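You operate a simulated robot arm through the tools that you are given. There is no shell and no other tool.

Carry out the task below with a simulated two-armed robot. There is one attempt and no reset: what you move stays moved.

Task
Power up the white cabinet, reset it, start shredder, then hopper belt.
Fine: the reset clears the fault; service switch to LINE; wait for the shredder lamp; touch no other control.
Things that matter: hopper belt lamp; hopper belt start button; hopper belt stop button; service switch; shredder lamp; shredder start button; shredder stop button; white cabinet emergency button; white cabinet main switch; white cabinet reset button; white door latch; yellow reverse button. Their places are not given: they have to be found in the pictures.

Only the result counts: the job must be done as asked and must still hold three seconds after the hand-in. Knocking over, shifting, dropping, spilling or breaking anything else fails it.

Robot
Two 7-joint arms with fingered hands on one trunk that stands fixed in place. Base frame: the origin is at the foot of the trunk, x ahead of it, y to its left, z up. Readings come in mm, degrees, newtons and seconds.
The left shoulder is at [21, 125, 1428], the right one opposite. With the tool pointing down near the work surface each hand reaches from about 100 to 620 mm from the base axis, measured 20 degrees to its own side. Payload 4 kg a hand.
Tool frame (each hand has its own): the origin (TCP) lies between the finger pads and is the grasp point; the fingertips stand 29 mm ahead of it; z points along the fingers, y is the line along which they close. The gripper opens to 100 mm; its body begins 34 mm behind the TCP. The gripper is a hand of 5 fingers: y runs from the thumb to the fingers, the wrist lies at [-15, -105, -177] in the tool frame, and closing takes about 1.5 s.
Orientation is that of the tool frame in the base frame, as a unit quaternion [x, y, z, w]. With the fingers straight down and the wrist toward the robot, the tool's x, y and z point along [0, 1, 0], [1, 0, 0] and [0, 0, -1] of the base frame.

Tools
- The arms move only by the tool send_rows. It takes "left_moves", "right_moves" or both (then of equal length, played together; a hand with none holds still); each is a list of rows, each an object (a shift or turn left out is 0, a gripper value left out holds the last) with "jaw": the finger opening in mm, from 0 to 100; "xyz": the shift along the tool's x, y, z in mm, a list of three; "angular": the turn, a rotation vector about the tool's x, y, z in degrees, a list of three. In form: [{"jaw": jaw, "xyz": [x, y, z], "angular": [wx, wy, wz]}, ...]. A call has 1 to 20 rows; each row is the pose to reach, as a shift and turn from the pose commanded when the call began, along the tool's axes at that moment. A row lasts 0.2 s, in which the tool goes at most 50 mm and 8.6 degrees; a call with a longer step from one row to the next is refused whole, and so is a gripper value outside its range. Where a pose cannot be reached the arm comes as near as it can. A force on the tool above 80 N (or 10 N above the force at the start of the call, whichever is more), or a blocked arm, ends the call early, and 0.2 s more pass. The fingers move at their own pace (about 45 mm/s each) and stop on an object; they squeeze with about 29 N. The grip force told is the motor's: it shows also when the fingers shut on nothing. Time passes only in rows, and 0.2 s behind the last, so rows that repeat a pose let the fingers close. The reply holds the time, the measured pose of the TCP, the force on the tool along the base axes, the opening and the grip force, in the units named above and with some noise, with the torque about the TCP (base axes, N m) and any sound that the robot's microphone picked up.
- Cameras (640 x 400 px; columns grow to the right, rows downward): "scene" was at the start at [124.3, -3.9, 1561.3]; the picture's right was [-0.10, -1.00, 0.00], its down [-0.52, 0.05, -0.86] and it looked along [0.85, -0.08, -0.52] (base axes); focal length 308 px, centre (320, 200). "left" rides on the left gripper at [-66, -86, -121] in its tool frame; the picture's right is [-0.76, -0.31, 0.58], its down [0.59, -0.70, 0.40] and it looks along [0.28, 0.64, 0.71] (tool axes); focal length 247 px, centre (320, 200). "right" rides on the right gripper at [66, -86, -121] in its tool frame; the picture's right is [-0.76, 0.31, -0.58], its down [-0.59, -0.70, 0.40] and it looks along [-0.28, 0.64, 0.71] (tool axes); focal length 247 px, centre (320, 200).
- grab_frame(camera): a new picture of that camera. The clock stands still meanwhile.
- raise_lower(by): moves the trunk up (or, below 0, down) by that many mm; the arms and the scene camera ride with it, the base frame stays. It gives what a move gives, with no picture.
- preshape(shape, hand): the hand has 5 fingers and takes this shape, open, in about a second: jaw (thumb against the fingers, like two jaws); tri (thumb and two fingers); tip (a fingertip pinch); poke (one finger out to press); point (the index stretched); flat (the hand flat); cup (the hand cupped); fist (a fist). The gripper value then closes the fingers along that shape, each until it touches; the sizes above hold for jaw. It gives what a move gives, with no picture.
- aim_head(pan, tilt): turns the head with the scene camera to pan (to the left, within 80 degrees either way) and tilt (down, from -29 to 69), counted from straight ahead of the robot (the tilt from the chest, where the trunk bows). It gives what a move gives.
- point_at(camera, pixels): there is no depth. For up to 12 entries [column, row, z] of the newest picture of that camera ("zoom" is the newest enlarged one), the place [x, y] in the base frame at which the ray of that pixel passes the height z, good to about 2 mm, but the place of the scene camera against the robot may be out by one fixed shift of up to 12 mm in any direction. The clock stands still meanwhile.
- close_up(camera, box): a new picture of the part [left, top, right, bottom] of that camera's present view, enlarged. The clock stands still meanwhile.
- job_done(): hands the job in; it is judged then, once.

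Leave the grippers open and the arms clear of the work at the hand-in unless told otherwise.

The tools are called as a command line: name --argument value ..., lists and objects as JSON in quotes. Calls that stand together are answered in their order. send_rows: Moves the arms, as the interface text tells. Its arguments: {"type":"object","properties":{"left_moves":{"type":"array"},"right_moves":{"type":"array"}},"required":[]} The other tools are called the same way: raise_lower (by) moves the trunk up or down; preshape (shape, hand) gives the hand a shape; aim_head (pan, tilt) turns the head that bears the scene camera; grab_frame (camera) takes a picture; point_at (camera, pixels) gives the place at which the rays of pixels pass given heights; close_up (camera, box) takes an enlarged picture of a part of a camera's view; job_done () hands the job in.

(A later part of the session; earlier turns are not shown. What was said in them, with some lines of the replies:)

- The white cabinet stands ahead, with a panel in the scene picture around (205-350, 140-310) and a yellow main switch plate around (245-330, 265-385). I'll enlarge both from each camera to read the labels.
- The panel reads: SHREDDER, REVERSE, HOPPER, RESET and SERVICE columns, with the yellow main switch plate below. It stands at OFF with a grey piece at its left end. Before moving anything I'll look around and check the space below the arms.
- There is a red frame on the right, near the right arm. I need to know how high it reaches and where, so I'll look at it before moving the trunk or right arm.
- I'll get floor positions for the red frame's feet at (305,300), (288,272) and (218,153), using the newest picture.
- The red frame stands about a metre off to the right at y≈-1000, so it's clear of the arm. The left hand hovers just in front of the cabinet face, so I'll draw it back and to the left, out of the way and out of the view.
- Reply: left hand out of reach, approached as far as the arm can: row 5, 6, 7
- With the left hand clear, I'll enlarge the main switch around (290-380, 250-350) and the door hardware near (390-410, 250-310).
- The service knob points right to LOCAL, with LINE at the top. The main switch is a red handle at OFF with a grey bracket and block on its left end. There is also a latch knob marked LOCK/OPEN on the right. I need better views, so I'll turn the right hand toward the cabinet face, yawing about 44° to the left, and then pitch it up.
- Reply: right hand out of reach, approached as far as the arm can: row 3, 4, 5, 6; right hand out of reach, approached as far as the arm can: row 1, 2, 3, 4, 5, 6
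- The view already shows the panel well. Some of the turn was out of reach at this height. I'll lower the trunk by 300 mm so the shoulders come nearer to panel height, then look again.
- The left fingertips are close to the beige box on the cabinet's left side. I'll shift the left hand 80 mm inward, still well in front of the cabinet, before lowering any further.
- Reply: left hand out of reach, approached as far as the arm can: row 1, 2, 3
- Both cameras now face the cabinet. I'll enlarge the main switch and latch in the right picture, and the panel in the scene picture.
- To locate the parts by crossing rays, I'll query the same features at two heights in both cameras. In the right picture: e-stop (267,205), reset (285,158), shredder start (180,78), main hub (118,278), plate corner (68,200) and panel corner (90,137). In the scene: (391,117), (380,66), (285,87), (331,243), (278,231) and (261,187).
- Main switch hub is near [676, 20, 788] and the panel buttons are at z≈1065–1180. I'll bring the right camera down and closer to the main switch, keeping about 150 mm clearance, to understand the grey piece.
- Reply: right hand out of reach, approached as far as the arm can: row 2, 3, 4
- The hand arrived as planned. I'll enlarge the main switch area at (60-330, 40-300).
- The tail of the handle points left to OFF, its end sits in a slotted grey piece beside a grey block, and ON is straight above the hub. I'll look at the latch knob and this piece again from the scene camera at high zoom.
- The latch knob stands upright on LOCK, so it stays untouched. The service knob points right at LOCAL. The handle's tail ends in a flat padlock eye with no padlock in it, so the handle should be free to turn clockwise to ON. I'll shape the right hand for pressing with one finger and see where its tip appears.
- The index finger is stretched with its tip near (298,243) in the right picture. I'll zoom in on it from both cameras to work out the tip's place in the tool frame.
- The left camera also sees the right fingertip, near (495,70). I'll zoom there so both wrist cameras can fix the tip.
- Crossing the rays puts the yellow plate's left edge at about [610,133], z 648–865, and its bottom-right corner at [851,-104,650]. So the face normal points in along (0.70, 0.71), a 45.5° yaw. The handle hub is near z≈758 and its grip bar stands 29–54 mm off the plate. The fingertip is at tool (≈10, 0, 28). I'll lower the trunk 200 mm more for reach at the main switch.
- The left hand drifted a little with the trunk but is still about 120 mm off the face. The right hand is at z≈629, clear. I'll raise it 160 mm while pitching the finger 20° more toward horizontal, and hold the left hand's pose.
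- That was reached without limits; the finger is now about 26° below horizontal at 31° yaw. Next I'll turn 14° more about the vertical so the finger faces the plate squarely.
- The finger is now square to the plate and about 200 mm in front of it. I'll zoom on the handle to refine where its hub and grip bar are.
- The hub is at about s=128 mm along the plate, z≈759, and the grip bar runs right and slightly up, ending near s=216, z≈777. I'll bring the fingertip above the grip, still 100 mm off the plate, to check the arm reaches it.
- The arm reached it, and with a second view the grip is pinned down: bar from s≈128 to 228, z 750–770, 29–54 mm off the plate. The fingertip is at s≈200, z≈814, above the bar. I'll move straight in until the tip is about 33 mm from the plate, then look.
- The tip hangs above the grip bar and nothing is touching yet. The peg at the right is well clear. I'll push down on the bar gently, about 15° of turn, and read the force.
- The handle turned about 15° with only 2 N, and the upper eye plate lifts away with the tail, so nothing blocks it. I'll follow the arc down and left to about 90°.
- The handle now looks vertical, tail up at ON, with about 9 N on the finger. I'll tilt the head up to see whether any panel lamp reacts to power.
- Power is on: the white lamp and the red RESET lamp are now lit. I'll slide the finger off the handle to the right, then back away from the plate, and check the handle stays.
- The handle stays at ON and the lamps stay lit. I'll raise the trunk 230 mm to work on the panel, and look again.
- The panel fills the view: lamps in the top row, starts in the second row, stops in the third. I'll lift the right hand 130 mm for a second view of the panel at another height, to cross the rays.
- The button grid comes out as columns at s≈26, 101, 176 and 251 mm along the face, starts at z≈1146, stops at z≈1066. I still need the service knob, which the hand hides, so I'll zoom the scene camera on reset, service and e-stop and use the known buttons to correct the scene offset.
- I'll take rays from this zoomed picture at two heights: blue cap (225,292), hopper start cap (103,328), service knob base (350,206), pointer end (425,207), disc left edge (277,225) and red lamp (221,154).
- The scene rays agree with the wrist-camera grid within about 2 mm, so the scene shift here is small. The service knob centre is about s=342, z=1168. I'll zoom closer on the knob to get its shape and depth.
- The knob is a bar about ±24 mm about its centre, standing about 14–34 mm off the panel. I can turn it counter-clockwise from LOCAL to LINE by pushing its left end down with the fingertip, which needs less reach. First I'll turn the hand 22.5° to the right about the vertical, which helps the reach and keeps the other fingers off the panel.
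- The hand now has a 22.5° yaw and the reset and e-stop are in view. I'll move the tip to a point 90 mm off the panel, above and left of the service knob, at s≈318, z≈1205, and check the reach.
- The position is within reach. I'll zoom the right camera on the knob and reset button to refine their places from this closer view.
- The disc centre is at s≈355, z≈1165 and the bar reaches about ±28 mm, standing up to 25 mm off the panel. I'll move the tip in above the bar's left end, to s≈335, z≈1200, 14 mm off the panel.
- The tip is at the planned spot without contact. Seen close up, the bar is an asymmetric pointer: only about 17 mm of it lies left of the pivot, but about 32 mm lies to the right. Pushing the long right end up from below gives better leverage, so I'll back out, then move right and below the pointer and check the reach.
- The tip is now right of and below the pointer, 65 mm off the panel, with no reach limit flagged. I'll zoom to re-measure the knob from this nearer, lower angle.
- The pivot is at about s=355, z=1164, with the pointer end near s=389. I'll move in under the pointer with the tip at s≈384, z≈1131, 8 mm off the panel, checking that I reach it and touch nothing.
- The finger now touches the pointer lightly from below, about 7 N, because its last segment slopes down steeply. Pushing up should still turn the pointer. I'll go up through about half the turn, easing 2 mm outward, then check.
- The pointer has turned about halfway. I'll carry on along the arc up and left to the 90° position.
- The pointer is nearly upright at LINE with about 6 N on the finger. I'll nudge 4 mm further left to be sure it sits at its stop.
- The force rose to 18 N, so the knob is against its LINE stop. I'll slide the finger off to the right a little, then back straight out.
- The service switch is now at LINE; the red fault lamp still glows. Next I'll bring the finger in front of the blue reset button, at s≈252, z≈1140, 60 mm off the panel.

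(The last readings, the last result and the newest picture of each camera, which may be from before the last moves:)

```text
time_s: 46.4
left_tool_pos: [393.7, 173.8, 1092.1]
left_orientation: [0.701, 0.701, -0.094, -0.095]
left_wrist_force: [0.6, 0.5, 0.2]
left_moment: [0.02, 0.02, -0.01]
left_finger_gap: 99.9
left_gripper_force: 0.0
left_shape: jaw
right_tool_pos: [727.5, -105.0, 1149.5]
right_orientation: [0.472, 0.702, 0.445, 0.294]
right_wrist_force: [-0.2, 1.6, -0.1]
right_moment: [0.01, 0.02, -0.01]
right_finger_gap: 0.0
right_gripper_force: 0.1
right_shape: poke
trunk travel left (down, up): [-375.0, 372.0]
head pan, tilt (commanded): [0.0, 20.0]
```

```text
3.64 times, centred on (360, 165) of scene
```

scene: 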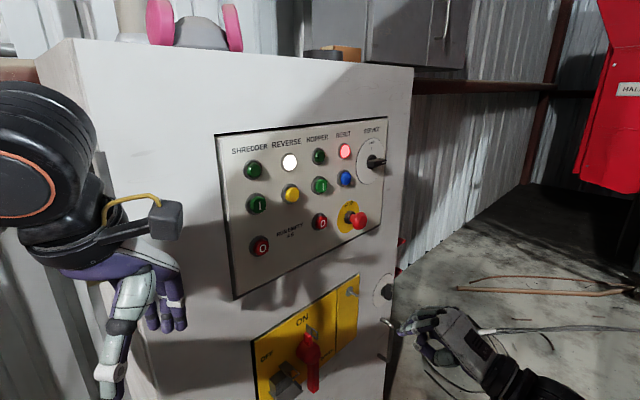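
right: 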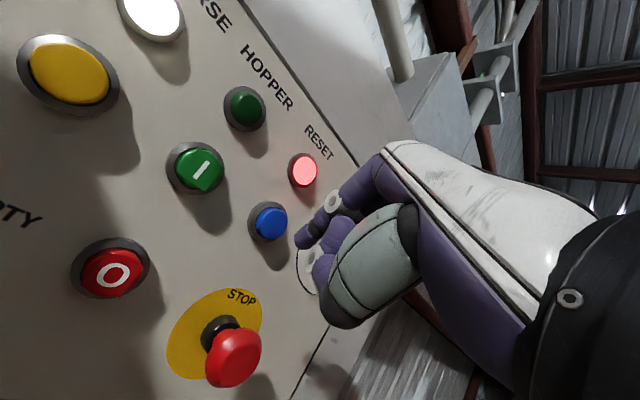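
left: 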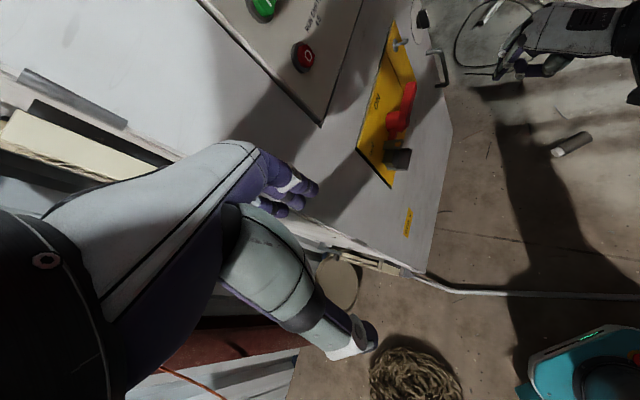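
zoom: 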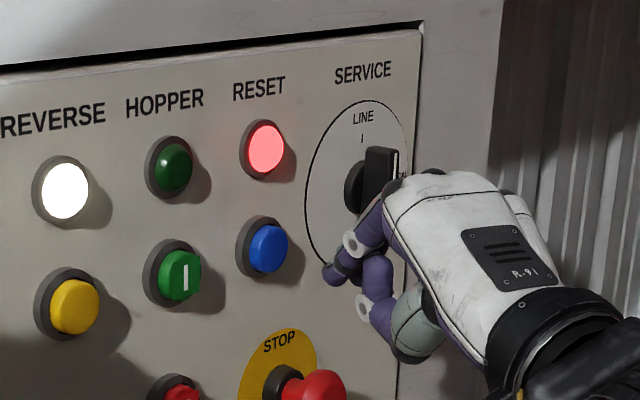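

The fingertip lines up with the blue button. I'll advance 40 mm along the panel normal, stopping just short of contact.

send_rows --right_moves '[{"xyz": [5.3, 5.3, 11.1]}, {"xyz": [10.5, 10.5, 22.2]}, {"xyz": [15.8, 15.8, 33.2]}, {"xyz": [15.8, 15.8, 33.2]}]'

close_up --camera "right" --box '[180, 130, 380, 300]'

close_up --camera "scene" --box '[320, 130, 400, 210]'

```text
time_s: 47.4
left_tool_pos: [393.7, 173.7, 1092.1]
left_orientation: [0.7, 0.701, -0.095, -0.094]
left_wrist_force: [0.5, 0.2, -0.7]
left_moment: [0.0, -0.02, 0.02]
left_finger_gap: 99.7
left_gripper_force: 0.0
left_shape: jaw
right_tool_pos: [756.6, -77.1, 1149.7]
right_orientation: [0.472, 0.702, 0.446, 0.294]
right_wrist_force: [0.1, 0.0, 0.5]
right_moment: [0.0, -0.05, -0.02]
right_finger_gap: 0.0
right_gripper_force: 0.0
right_shape: poke
trunk travel left (down, up): [-375.0, 372.0]
head pan, tilt (commanded): [0.0, 20.0]
```

```text
2.35 times, centred on (280, 215) of right
```

zoom: 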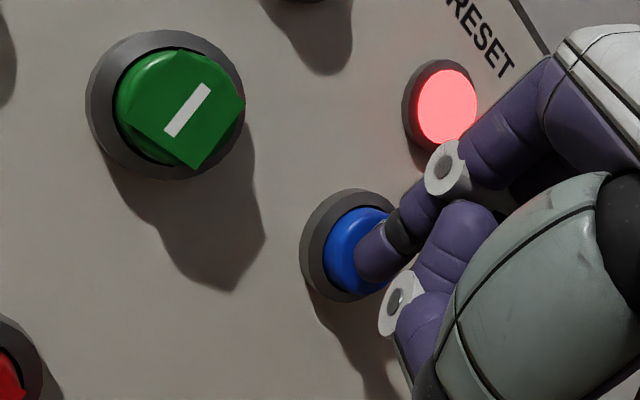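

```text
5.00 times, centred on (360, 170) of scene
```

zoom: 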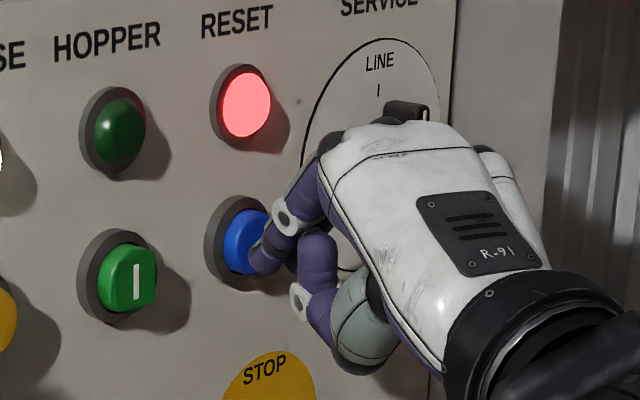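

The tip hangs just in front of the lower part of the blue cap with no force yet. I'll raise it 3 mm and press in 8 mm gently, reading the force.

send_rows --right_moves '[{"xyz": [0.8, 3.8, 0.8]}, {"xyz": [1.6, 4.3, 2]}, {"xyz": [2.4, 5.1, 3.7]}, {"xyz": [3.2, 5.9, 5.3]}, {"xyz": [3.2, 5.9, 5.3]}]'

close_up --camera "scene" --box '[240, 110, 400, 260]'

```text
time_s: 48.6
left_tool_pos: [393.4, 174.1, 1092.4]
left_orientation: [0.701, 0.701, -0.093, -0.094]
left_wrist_force: [0.4, 0.3, -0.4]
left_moment: [0.03, -0.01, 0.03]
left_finger_gap: 99.7
left_gripper_force: 0.0
left_shape: jaw
right_tool_pos: [760.9, -70.5, 1153.3]
right_orientation: [0.472, 0.702, 0.445, 0.293]
right_wrist_force: [-3.4, -0.8, -0.2]
right_moment: [0.01, 0.03, 0.07]
right_finger_gap: 0.0
right_gripper_force: 0.1
right_shape: poke
trunk travel left (down, up): [-375.0, 372.0]
head pan, tilt (commanded): [0.0, 20.0]
heard: click
```

```text
2.67 times, centred on (320, 185) of scene
```

zoom: 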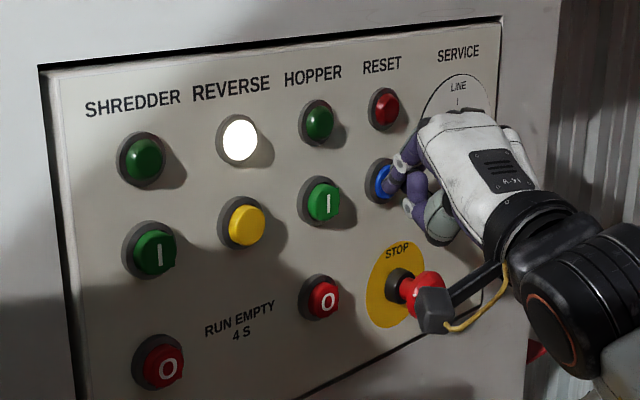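

A click sounded and the red RESET lamp has gone out, so the fault is cleared. I'll back off 70 mm and turn the hand back 22.5° so it faces the panel squarely, ready for the shredder column.

send_rows --right_moves '[{"xyz": [-9, -9, -19]}, {"xyz": [-18.4, -18.4, -38.8]}, {"xyz": [-27.6, -27.6, -58.2]}, {"xyz": [-27.6, -27.6, -58.2]}]'

send_rows --right_moves '[{"angular": [0.07, 6.8, -3.2]}, {"angular": [0.13, 13.5, -6.5]}, {"angular": [0.2, 20.3, -9.7]}, {"angular": [0.2, 20.3, -9.7]}]'

grab_frame --camera "scene"

grab_frame --camera "right"

```text
time_s: 49.6
left_tool_pos: [394.2, 173.9, 1091.2]
left_orientation: [0.701, 0.701, -0.095, -0.093]
left_wrist_force: [0.8, 1.4, 0.6]
left_moment: [-0.04, -0.01, -0.01]
left_finger_gap: 100.0
left_gripper_force: 0.1
left_shape: jaw
right_tool_pos: [713.4, -122.4, 1153.6]
right_orientation: [0.472, 0.702, 0.445, 0.294]
right_wrist_force: [-1.4, -0.4, -0.8]
right_moment: [0.01, -0.02, 0.01]
right_finger_gap: 0.0
right_gripper_force: 0.0
right_shape: poke
trunk travel left (down, up): [-375.0, 372.0]
head pan, tilt (commanded): [0.0, 20.0]
```

```text
time_s: 50.6
left_tool_pos: [393.8, 173.1, 1093.5]
left_orientation: [0.701, 0.701, -0.095, -0.094]
left_wrist_force: [0.3, 0.0, -0.2]
left_moment: [-0.03, 0.02, 0.04]
left_finger_gap: 100.0
left_gripper_force: 0.0
left_shape: jaw
right_tool_pos: [713.7, -121.6, 1152.2]
right_orientation: [0.326, 0.78, 0.495, 0.201]
right_wrist_force: [0.2, 1.3, 0.1]
right_moment: [-0.03, -0.01, -0.01]
right_finger_gap: 0.0
right_gripper_force: 0.1
right_shape: poke
trunk travel left (down, up): [-375.0, 372.0]
head pan, tilt (commanded): [0.0, 20.0]
```

```text
taken
```

scene: 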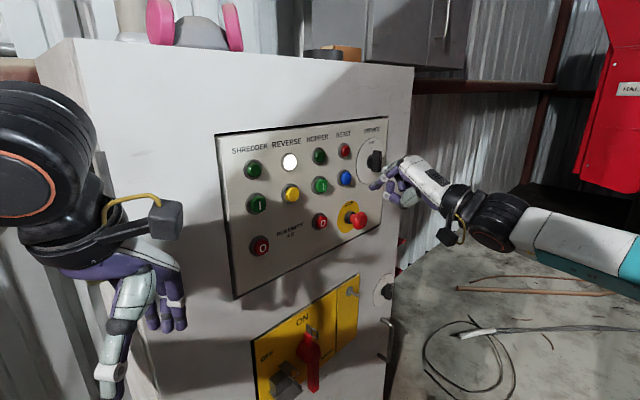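

```text
taken
```

right: 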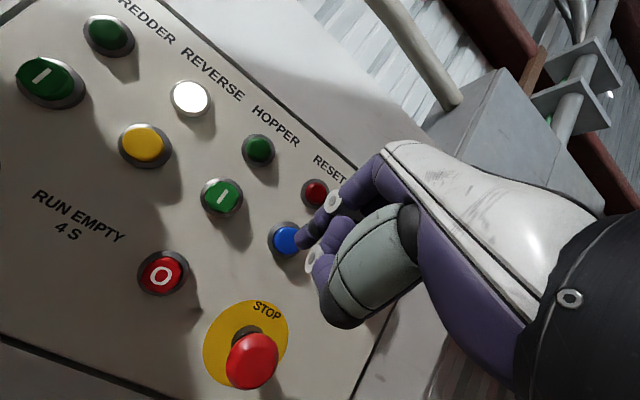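

The fault lamp stays off after release. Now I'll move left to the shredder start button, with the tip at s≈28, z≈1140, 60 mm off the panel.

send_rows --right_moves '[{"xyz": [43, 1.9, 4.3]}, {"xyz": [86, 3.9, 8.6]}, {"xyz": [129, 5.8, 12.8]}, {"xyz": [172, 7.8, 17.1]}, {"xyz": [214.8, 9.7, 21.4]}, {"xyz": [214.8, 9.7, 21.4]}]'

grab_frame --camera "right"

grab_frame --camera "scene"

```text
time_s: 52.0
left_tool_pos: [394.0, 173.6, 1091.6]
left_orientation: [0.701, 0.701, -0.094, -0.094]
left_wrist_force: [1.0, 0.1, -0.3]
left_moment: [-0.03, 0.02, -0.02]
left_finger_gap: 100.0
left_gripper_force: 0.0
left_shape: jaw
right_tool_pos: [578.3, 48.5, 1155.6]
right_orientation: [0.327, 0.78, 0.494, 0.201]
right_wrist_force: [0.6, 0.6, -0.1]
right_moment: [0.02, -0.04, 0.0]
right_finger_gap: 0.1
right_gripper_force: 0.0
right_shape: poke
trunk travel left (down, up): [-375.0, 372.0]
head pan, tilt (commanded): [0.0, 20.0]
```

```text
taken
```

right: 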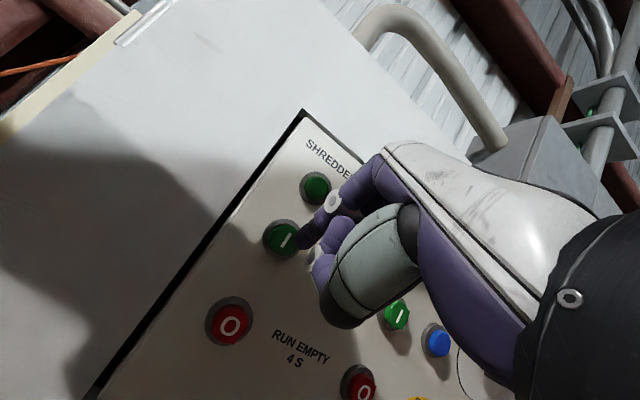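

```text
taken
```

scene: 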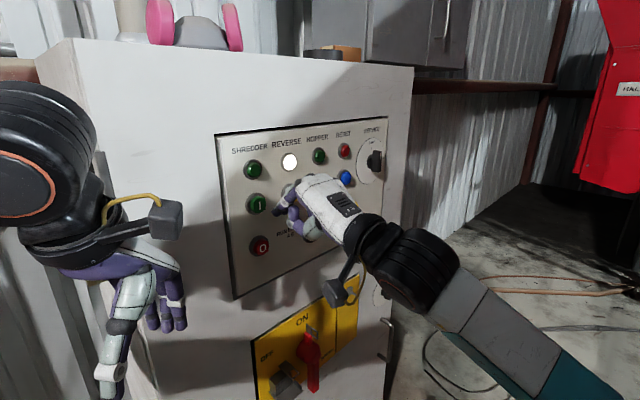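

The tip is in front of shredder start, about 57 mm off and 4 mm high. I'll advance 33 mm and lower it 4 mm, stopping short of contact, then check alignment.

send_rows --right_moves '[{"xyz": [0, 3.6, 10.5]}, {"xyz": [0, 7.1, 21]}, {"xyz": [0, 10.7, 31.4]}, {"xyz": [0, 10.7, 31.4]}]'

close_up --camera "right" --box '[200, 130, 400, 300]'

close_up --camera "scene" --box '[220, 140, 340, 250]'

```text
time_s: 53.0
left_tool_pos: [394.8, 173.9, 1091.9]
left_orientation: [0.701, 0.701, -0.095, -0.094]
left_wrist_force: [-0.3, -0.1, 0.5]
left_moment: [-0.01, 0.0, -0.01]
left_finger_gap: 100.0
left_gripper_force: 0.0
left_shape: jaw
right_tool_pos: [599.6, 71.0, 1150.3]
right_orientation: [0.327, 0.78, 0.494, 0.202]
right_wrist_force: [-0.1, 0.2, -0.2]
right_moment: [0.0, 0.01, 0.0]
right_finger_gap: 0.2
right_gripper_force: 0.0
right_shape: poke
trunk travel left (down, up): [-375.0, 372.0]
head pan, tilt (commanded): [0.0, 20.0]
```

```text
2.35 times, centred on (300, 215) of right
```

zoom: 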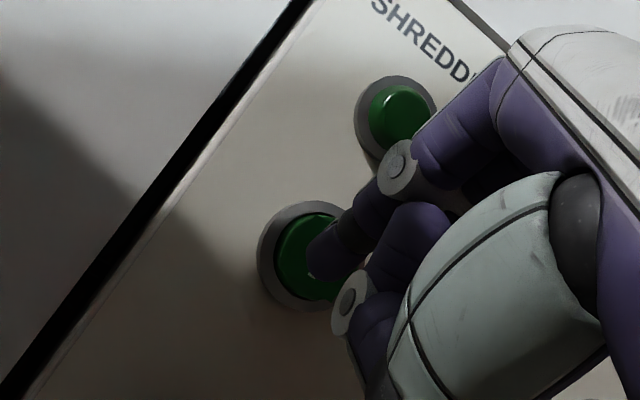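

```text
3.64 times, centred on (280, 195) of scene
```

zoom: 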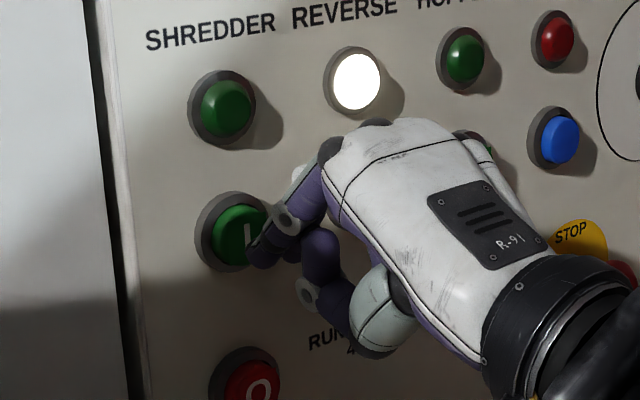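

The fingertip is about 8 mm in front of the shredder start cap and slightly low. I'll raise it 4 mm and press in 13 mm, watching for the click.

send_rows --right_moves '[{"xyz": [0, 5.3, 1]}, {"xyz": [0, 6.6, 4]}, {"xyz": [0, 7.9, 7]}, {"xyz": [0, 9.2, 10]}, {"xyz": [0, 9.2, 10]}]'

close_up --camera "scene" --box '[220, 120, 400, 260]'

```text
time_s: 54.2
left_tool_pos: [394.6, 173.6, 1091.9]
left_orientation: [0.701, 0.701, -0.094, -0.094]
left_wrist_force: [0.2, 0.4, 0.7]
left_moment: [0.01, 0.0, -0.02]
left_finger_gap: 99.9
left_gripper_force: 0.1
left_shape: jaw
right_tool_pos: [610.5, 80.4, 1155.0]
right_orientation: [0.326, 0.781, 0.494, 0.201]
right_wrist_force: [-1.9, -1.4, 0.2]
right_moment: [-0.01, 0.02, 0.01]
right_finger_gap: 0.0
right_gripper_force: 0.0
right_shape: poke
trunk travel left (down, up): [-375.0, 372.0]
head pan, tilt (commanded): [0.0, 20.0]
heard: click
```

```text
2.86 times, centred on (310, 190) of scene
```

zoom: 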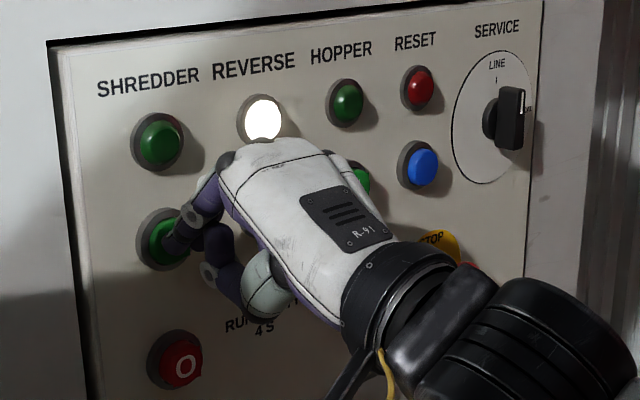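

A click sounded. The shredder lamp is still dark, so I'll back off 60 mm and wait for it, watching the panel.

send_rows --right_moves '[{"xyz": [0, -8.7, -18]}, {"xyz": [0, -17.3, -36]}, {"xyz": [0, -26, -54]}, {"xyz": [0, -26, -54]}]'

close_up --camera "scene" --box '[220, 120, 400, 260]'

```text
time_s: 55.2
left_tool_pos: [395.1, 174.9, 1091.9]
left_orientation: [0.7, 0.702, -0.094, -0.093]
left_wrist_force: [-0.8, 0.9, 1.1]
left_moment: [-0.02, -0.01, -0.02]
left_finger_gap: 99.7
left_gripper_force: 0.0
left_shape: jaw
right_tool_pos: [567.4, 38.8, 1154.6]
right_orientation: [0.326, 0.781, 0.493, 0.2]
right_wrist_force: [-0.2, -0.9, -0.2]
right_moment: [0.02, 0.01, 0.02]
right_finger_gap: 0.0
right_gripper_force: 0.0
right_shape: poke
trunk travel left (down, up): [-375.0, 372.0]
head pan, tilt (commanded): [0.0, 20.0]
```

```text
2.86 times, centred on (310, 190) of scene
```

zoom: 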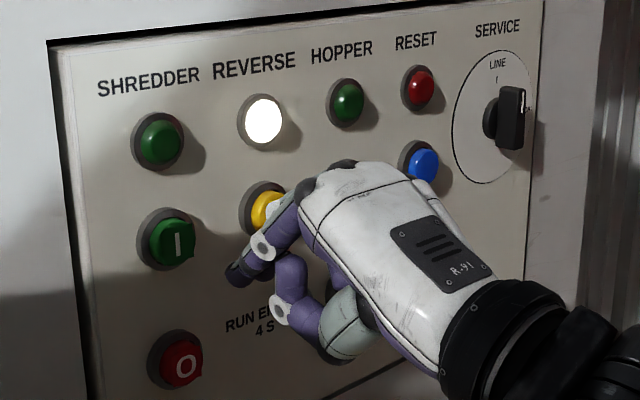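

The lamp is still dark, and the panel says RUN EMPTY 4 S. While waiting, I'll move the finger over in front of the hopper start button, keeping it about 70 mm off, and then check the shredder lamp.

send_rows --right_moves '[{"xyz": [-37, 0, 0]}, {"xyz": [-75, 0, 0]}, {"xyz": [-112, 0, 0]}, {"xyz": [-149.5, 0, 0]}, {"xyz": [-149.5, 0, 0]}]'

close_up --camera "scene" --box '[220, 120, 400, 260]'

grab_frame --camera "right"

```text
time_s: 56.4
left_tool_pos: [394.3, 173.8, 1091.6]
left_orientation: [0.701, 0.701, -0.094, -0.093]
left_wrist_force: [0.1, 0.4, 0.9]
left_moment: [0.03, 0.0, -0.01]
left_finger_gap: 100.0
left_gripper_force: 0.0
left_shape: jaw
right_tool_pos: [673.7, -66.5, 1153.0]
right_orientation: [0.327, 0.78, 0.494, 0.202]
right_wrist_force: [0.4, 1.3, -0.4]
right_moment: [0.05, 0.02, -0.02]
right_finger_gap: 0.2
right_gripper_force: 0.0
right_shape: poke
trunk travel left (down, up): [-375.0, 372.0]
head pan, tilt (commanded): [0.0, 20.0]
```

```text
2.86 times, centred on (310, 190) of scene
```

zoom: 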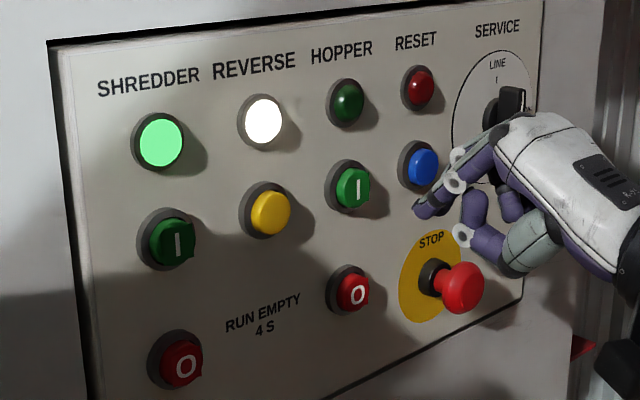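

```text
taken
```

right: 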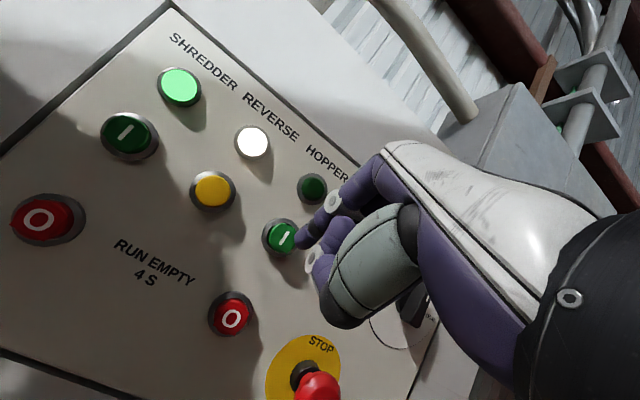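

The shredder lamp is now lit. The panel note says RUN EMPTY 4 S, so I'll also let it run a good 4 seconds before starting the belt. Meanwhile I'll approach the hopper start button to about 25 mm off and hold.

send_rows --right_moves '[{"xyz": [0, 5.6, 10.4]}, {"xyz": [0, 11.1, 20.8]}, {"xyz": [0, 16.7, 31.1]}, {"xyz": [0, 22.2, 41.5]}, {"xyz": [0, 22.2, 41.5]}, {"xyz": [0, 22.2, 41.5]}, {"xyz": [0, 22.2, 41.5]}, {"xyz": [0, 22.2, 41.5]}, {"xyz": [0, 22.2, 41.5]}, {"xyz": [0, 22.2, 41.5]}, {"xyz": [0, 22.2, 41.5]}, {"xyz": [0, 22.2, 41.5]}]'

close_up --camera "right" --box '[200, 130, 400, 300]'

close_up --camera "scene" --box '[220, 120, 400, 260]'

```text
time_s: 59.0
left_tool_pos: [394.9, 175.7, 1092.8]
left_orientation: [0.701, 0.701, -0.095, -0.094]
left_wrist_force: [0.5, -0.1, 0.0]
left_moment: [-0.01, 0.02, 0.02]
left_finger_gap: 99.8
left_gripper_force: 0.0
left_shape: jaw
right_tool_pos: [707.3, -34.5, 1154.9]
right_orientation: [0.326, 0.781, 0.494, 0.2]
right_wrist_force: [0.8, 0.2, 0.5]
right_moment: [0.01, 0.0, -0.04]
right_finger_gap: 0.0
right_gripper_force: 0.0
right_shape: poke
trunk travel left (down, up): [-375.0, 372.0]
head pan, tilt (commanded): [0.0, 20.0]
```

```text
2.35 times, centred on (300, 215) of right
```

zoom: 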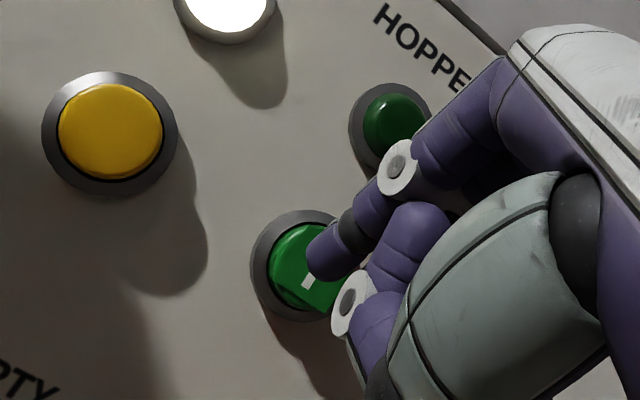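

```text
2.86 times, centred on (310, 190) of scene
```

zoom: 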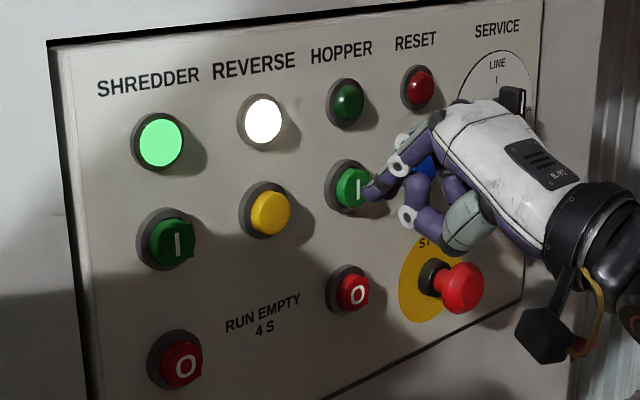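

The shredder lamp stays steady green and the tip is about 10 mm in front of the hopper start cap. I'll hold three more seconds so the run-empty time is well past.

send_rows --right_moves '[{"xyz": [0, 0, 0]}, {"xyz": [0, 0, 0]}, {"xyz": [0, 0, 0]}, {"xyz": [0, 0, 0]}, {"xyz": [0, 0, 0]}, {"xyz": [0, 0, 0]}, {"xyz": [0, 0, 0]}, {"xyz": [0, 0, 0]}, {"xyz": [0, 0, 0]}, {"xyz": [0, 0, 0]}, {"xyz": [0, 0, 0]}, {"xyz": [0, 0, 0]}, {"xyz": [0, 0, 0]}, {"xyz": [0, 0, 0]}, {"xyz": [0, 0, 0]}]'

close_up --camera "scene" --box '[220, 120, 400, 260]'

```text
time_s: 62.2
left_tool_pos: [394.5, 174.9, 1092.2]
left_orientation: [0.701, 0.701, -0.095, -0.094]
left_wrist_force: [0.7, 0.0, 0.5]
left_moment: [-0.02, 0.03, 0.0]
left_finger_gap: 99.9
left_gripper_force: 0.1
left_shape: jaw
right_tool_pos: [706.7, -35.0, 1154.8]
right_orientation: [0.326, 0.781, 0.494, 0.2]
right_wrist_force: [-0.7, -0.2, 0.0]
right_moment: [0.0, 0.01, 0.01]
right_finger_gap: 0.0
right_gripper_force: 0.0
right_shape: poke
trunk travel left (down, up): [-375.0, 372.0]
head pan, tilt (commanded): [0.0, 20.0]
```

```text
2.86 times, centred on (310, 190) of scene
```

zoom: 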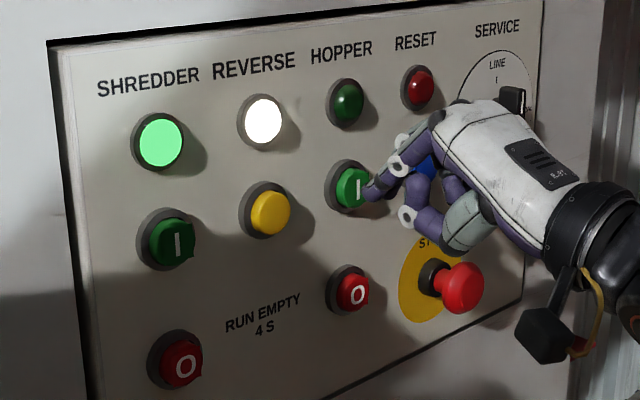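

The shredder lamp has been on for about 6 s and no fault has appeared. Now I'll press hopper start, 13 mm straight in.

send_rows --right_moves '[{"xyz": [0, 1.4, 2.9]}, {"xyz": [0, 2.8, 5.9]}, {"xyz": [0, 4.2, 8.8]}, {"xyz": [0, 5.6, 11.7]}, {"xyz": [0, 5.6, 11.7]}]'

close_up --camera "scene" --box '[220, 120, 400, 260]'

```text
time_s: 63.4
left_tool_pos: [392.4, 174.6, 1092.6]
left_orientation: [0.7, 0.701, -0.094, -0.094]
left_wrist_force: [0.0, 0.5, -0.3]
left_moment: [-0.04, 0.0, 0.02]
left_finger_gap: 100.1
left_gripper_force: 0.2
left_shape: jaw
right_tool_pos: [716.4, -25.6, 1154.8]
right_orientation: [0.326, 0.781, 0.494, 0.201]
right_wrist_force: [-1.5, -2.1, -0.1]
right_moment: [-0.05, 0.02, -0.03]
right_finger_gap: 0.2
right_gripper_force: 0.0
right_shape: poke
trunk travel left (down, up): [-375.0, 372.0]
head pan, tilt (commanded): [0.0, 20.0]
heard: click
```

```text
2.86 times, centred on (310, 190) of scene
```

zoom: 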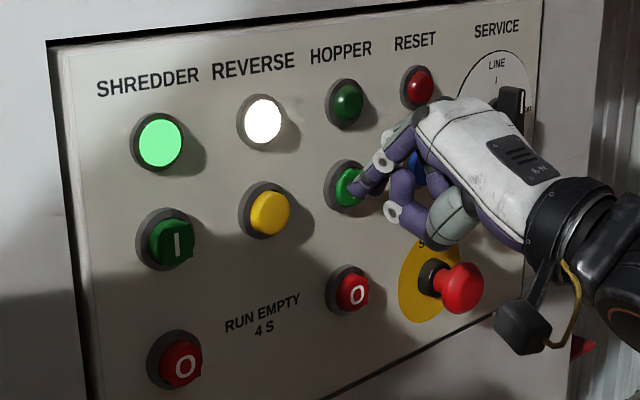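

Click heard; the hopper lamp is not lit yet, as with the shredder earlier. I'll back off 70 mm and wait a bit, watching the lamp.

send_rows --right_moves '[{"xyz": [0, -8.7, -18]}, {"xyz": [0, -17.3, -36]}, {"xyz": [0, -26, -54]}, {"xyz": [0, -30, -63]}, {"xyz": [0, -30, -63]}, {"xyz": [0, -30, -63]}]'

close_up --camera "scene" --box '[220, 120, 400, 260]'

```text
time_s: 64.8
left_tool_pos: [393.8, 175.0, 1092.4]
left_orientation: [0.701, 0.701, -0.095, -0.094]
left_wrist_force: [-0.1, -0.2, 0.5]
left_moment: [0.02, 0.01, 0.02]
left_finger_gap: 99.9
left_gripper_force: 0.1
left_shape: jaw
right_tool_pos: [665.4, -74.7, 1155.0]
right_orientation: [0.327, 0.78, 0.494, 0.201]
right_wrist_force: [0.4, -0.6, -0.7]
right_moment: [-0.03, 0.0, -0.04]
right_finger_gap: 0.0
right_gripper_force: 0.0
right_shape: poke
trunk travel left (down, up): [-375.0, 372.0]
head pan, tilt (commanded): [0.0, 20.0]
```

```text
2.86 times, centred on (310, 190) of scene
```

zoom: 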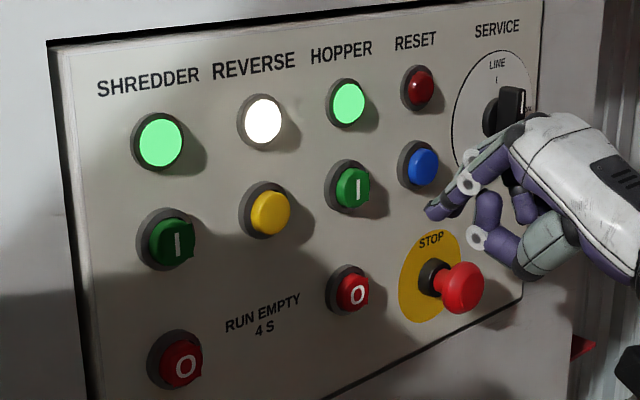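

Both the shredder and hopper lamps are lit and there's no fault. I'll draw the right arm 110 mm further away from the panel and then open the hand.

send_rows --right_moves '[{"xyz": [0, -16, -33]}, {"xyz": [0, -32, -66]}, {"xyz": [0, -47.6, -99.2]}, {"xyz": [0, -47.6, -99.2]}]'

preshape --hand "right" --shape "jaw"

grab_frame --camera "scene"

close_up --camera "scene" --box '[210, 110, 410, 260]'

```text
time_s: 65.8
left_tool_pos: [395.5, 173.1, 1091.9]
left_orientation: [0.701, 0.7, -0.095, -0.093]
left_wrist_force: [0.1, -0.3, -0.4]
left_moment: [0.02, 0.01, 0.02]
left_finger_gap: 99.7
left_gripper_force: 0.2
left_shape: jaw
right_tool_pos: [590.8, -154.3, 1156.8]
right_orientation: [0.326, 0.781, 0.494, 0.2]
right_wrist_force: [-0.2, 0.1, -0.2]
right_moment: [-0.01, 0.03, 0.02]
right_finger_gap: 0.0
right_gripper_force: 0.0
right_shape: poke
trunk travel left (down, up): [-375.0, 372.0]
head pan, tilt (commanded): [0.0, 20.0]
```

```text
time_s: 66.7
left_tool_pos: [394.7, 173.6, 1091.9]
left_orientation: [0.701, 0.701, -0.095, -0.094]
left_wrist_force: [-0.1, 0.4, -0.1]
left_moment: [-0.02, 0.01, -0.01]
left_finger_gap: 99.7
left_gripper_force: 0.1
left_shape: jaw
right_tool_pos: [590.5, -153.7, 1156.2]
right_orientation: [0.327, 0.78, 0.494, 0.201]
right_wrist_force: [0.1, 0.2, -0.6]
right_moment: [-0.03, 0.01, -0.02]
right_finger_gap: 100.1
right_gripper_force: 0.0
right_shape: jaw
trunk travel left (down, up): [-375.0, 372.0]
head pan, tilt (commanded): [0.0, 20.0]
```

```text
taken
```

scene: 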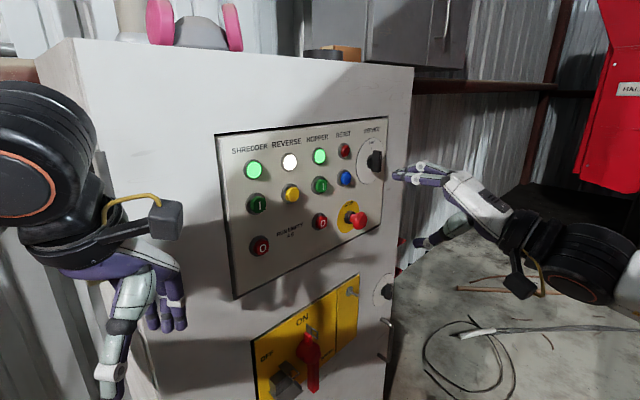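

```text
2.67 times, centred on (310, 185) of scene
```

zoom: 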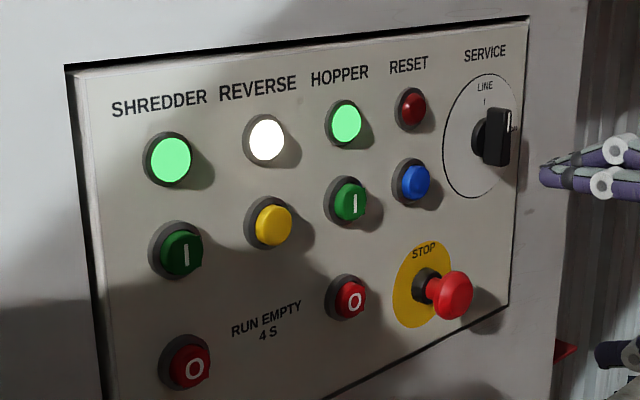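

Everything is as wanted: main switch ON, service at LINE, fault lamp off, shredder and hopper lamps lit, and both hands open and clear. I'll wait a couple of seconds to confirm that it holds.

send_rows --right_moves '[{"xyz": [0, 0, -30]}, {"xyz": [0, 0, -60]}, {"xyz": [0, 0, -60]}, {"xyz": [0, 0, -60]}, {"xyz": [0, 0, -60]}, {"xyz": [0, 0, -60]}, {"xyz": [0, 0, -60]}, {"xyz": [0, 0, -60]}, {"xyz": [0, 0, -60]}, {"xyz": [0, 0, -60]}, {"xyz": [0, 0, -60]}, {"xyz": [0, 0, -60]}, {"xyz": [0, 0, -60]}, {"xyz": [0, 0, -60]}]'

grab_frame --camera "scene"

```text
time_s: 69.7
left_tool_pos: [393.8, 173.7, 1092.1]
left_orientation: [0.7, 0.701, -0.095, -0.093]
left_wrist_force: [0.2, 0.7, -0.3]
left_moment: [-0.01, 0.0, -0.01]
left_finger_gap: 99.4
left_gripper_force: 0.0
left_shape: jaw
right_tool_pos: [552.0, -190.6, 1181.2]
right_orientation: [0.326, 0.781, 0.493, 0.2]
right_wrist_force: [1.0, 0.0, 0.0]
right_moment: [0.03, 0.0, -0.03]
right_finger_gap: 99.8
right_gripper_force: 0.1
right_shape: jaw
trunk travel left (down, up): [-375.0, 372.0]
head pan, tilt (commanded): [0.0, 20.0]
```

```text
taken
```

scene: 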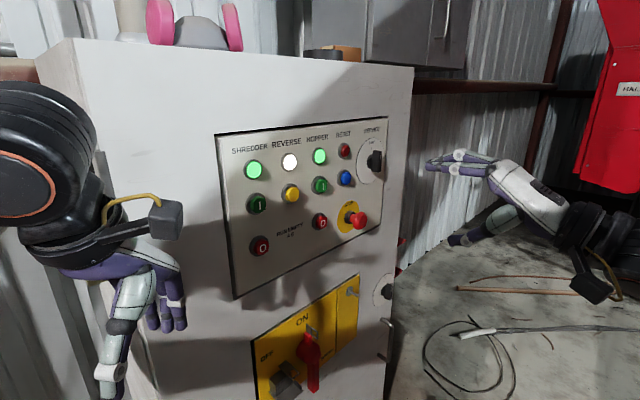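

About five seconds after the press, both green lamps are still lit, the fault lamp is off, and the handle and service knob hold their positions. I'm handing in the job.

job_done

```text
The job is handed in.
```

The white cabinet is powered up and reset, and both the shredder and the hopper belt are running. I've handed the job in, but no verdict came back.

- **Main switch:** turned to ON. The white lamp in the REVERSE column and the red RESET lamp lit at that point.
- **Service switch:** turned from LOCAL to LINE.
- **Reset:** the blue button was pressed; the red fault lamp went out and stayed out.
- **Shredder:** I pressed start and waited for its lamp. Because the panel says RUN EMPTY 4 S, I let it run about 6 seconds before going on.
- **Hopper belt:** I pressed start and its lamp lit.

I touched no other control, and nothing was knocked or shifted as far as the pictures show. At the last look, about 5 seconds after the hopper lamp was first seen lit, both green lamps were still on. The handle and service knob had not moved, and both hands were open and clear. The white lamp in the REVERSE column has stayed lit since power-up, although I never touched the yellow reverse button.
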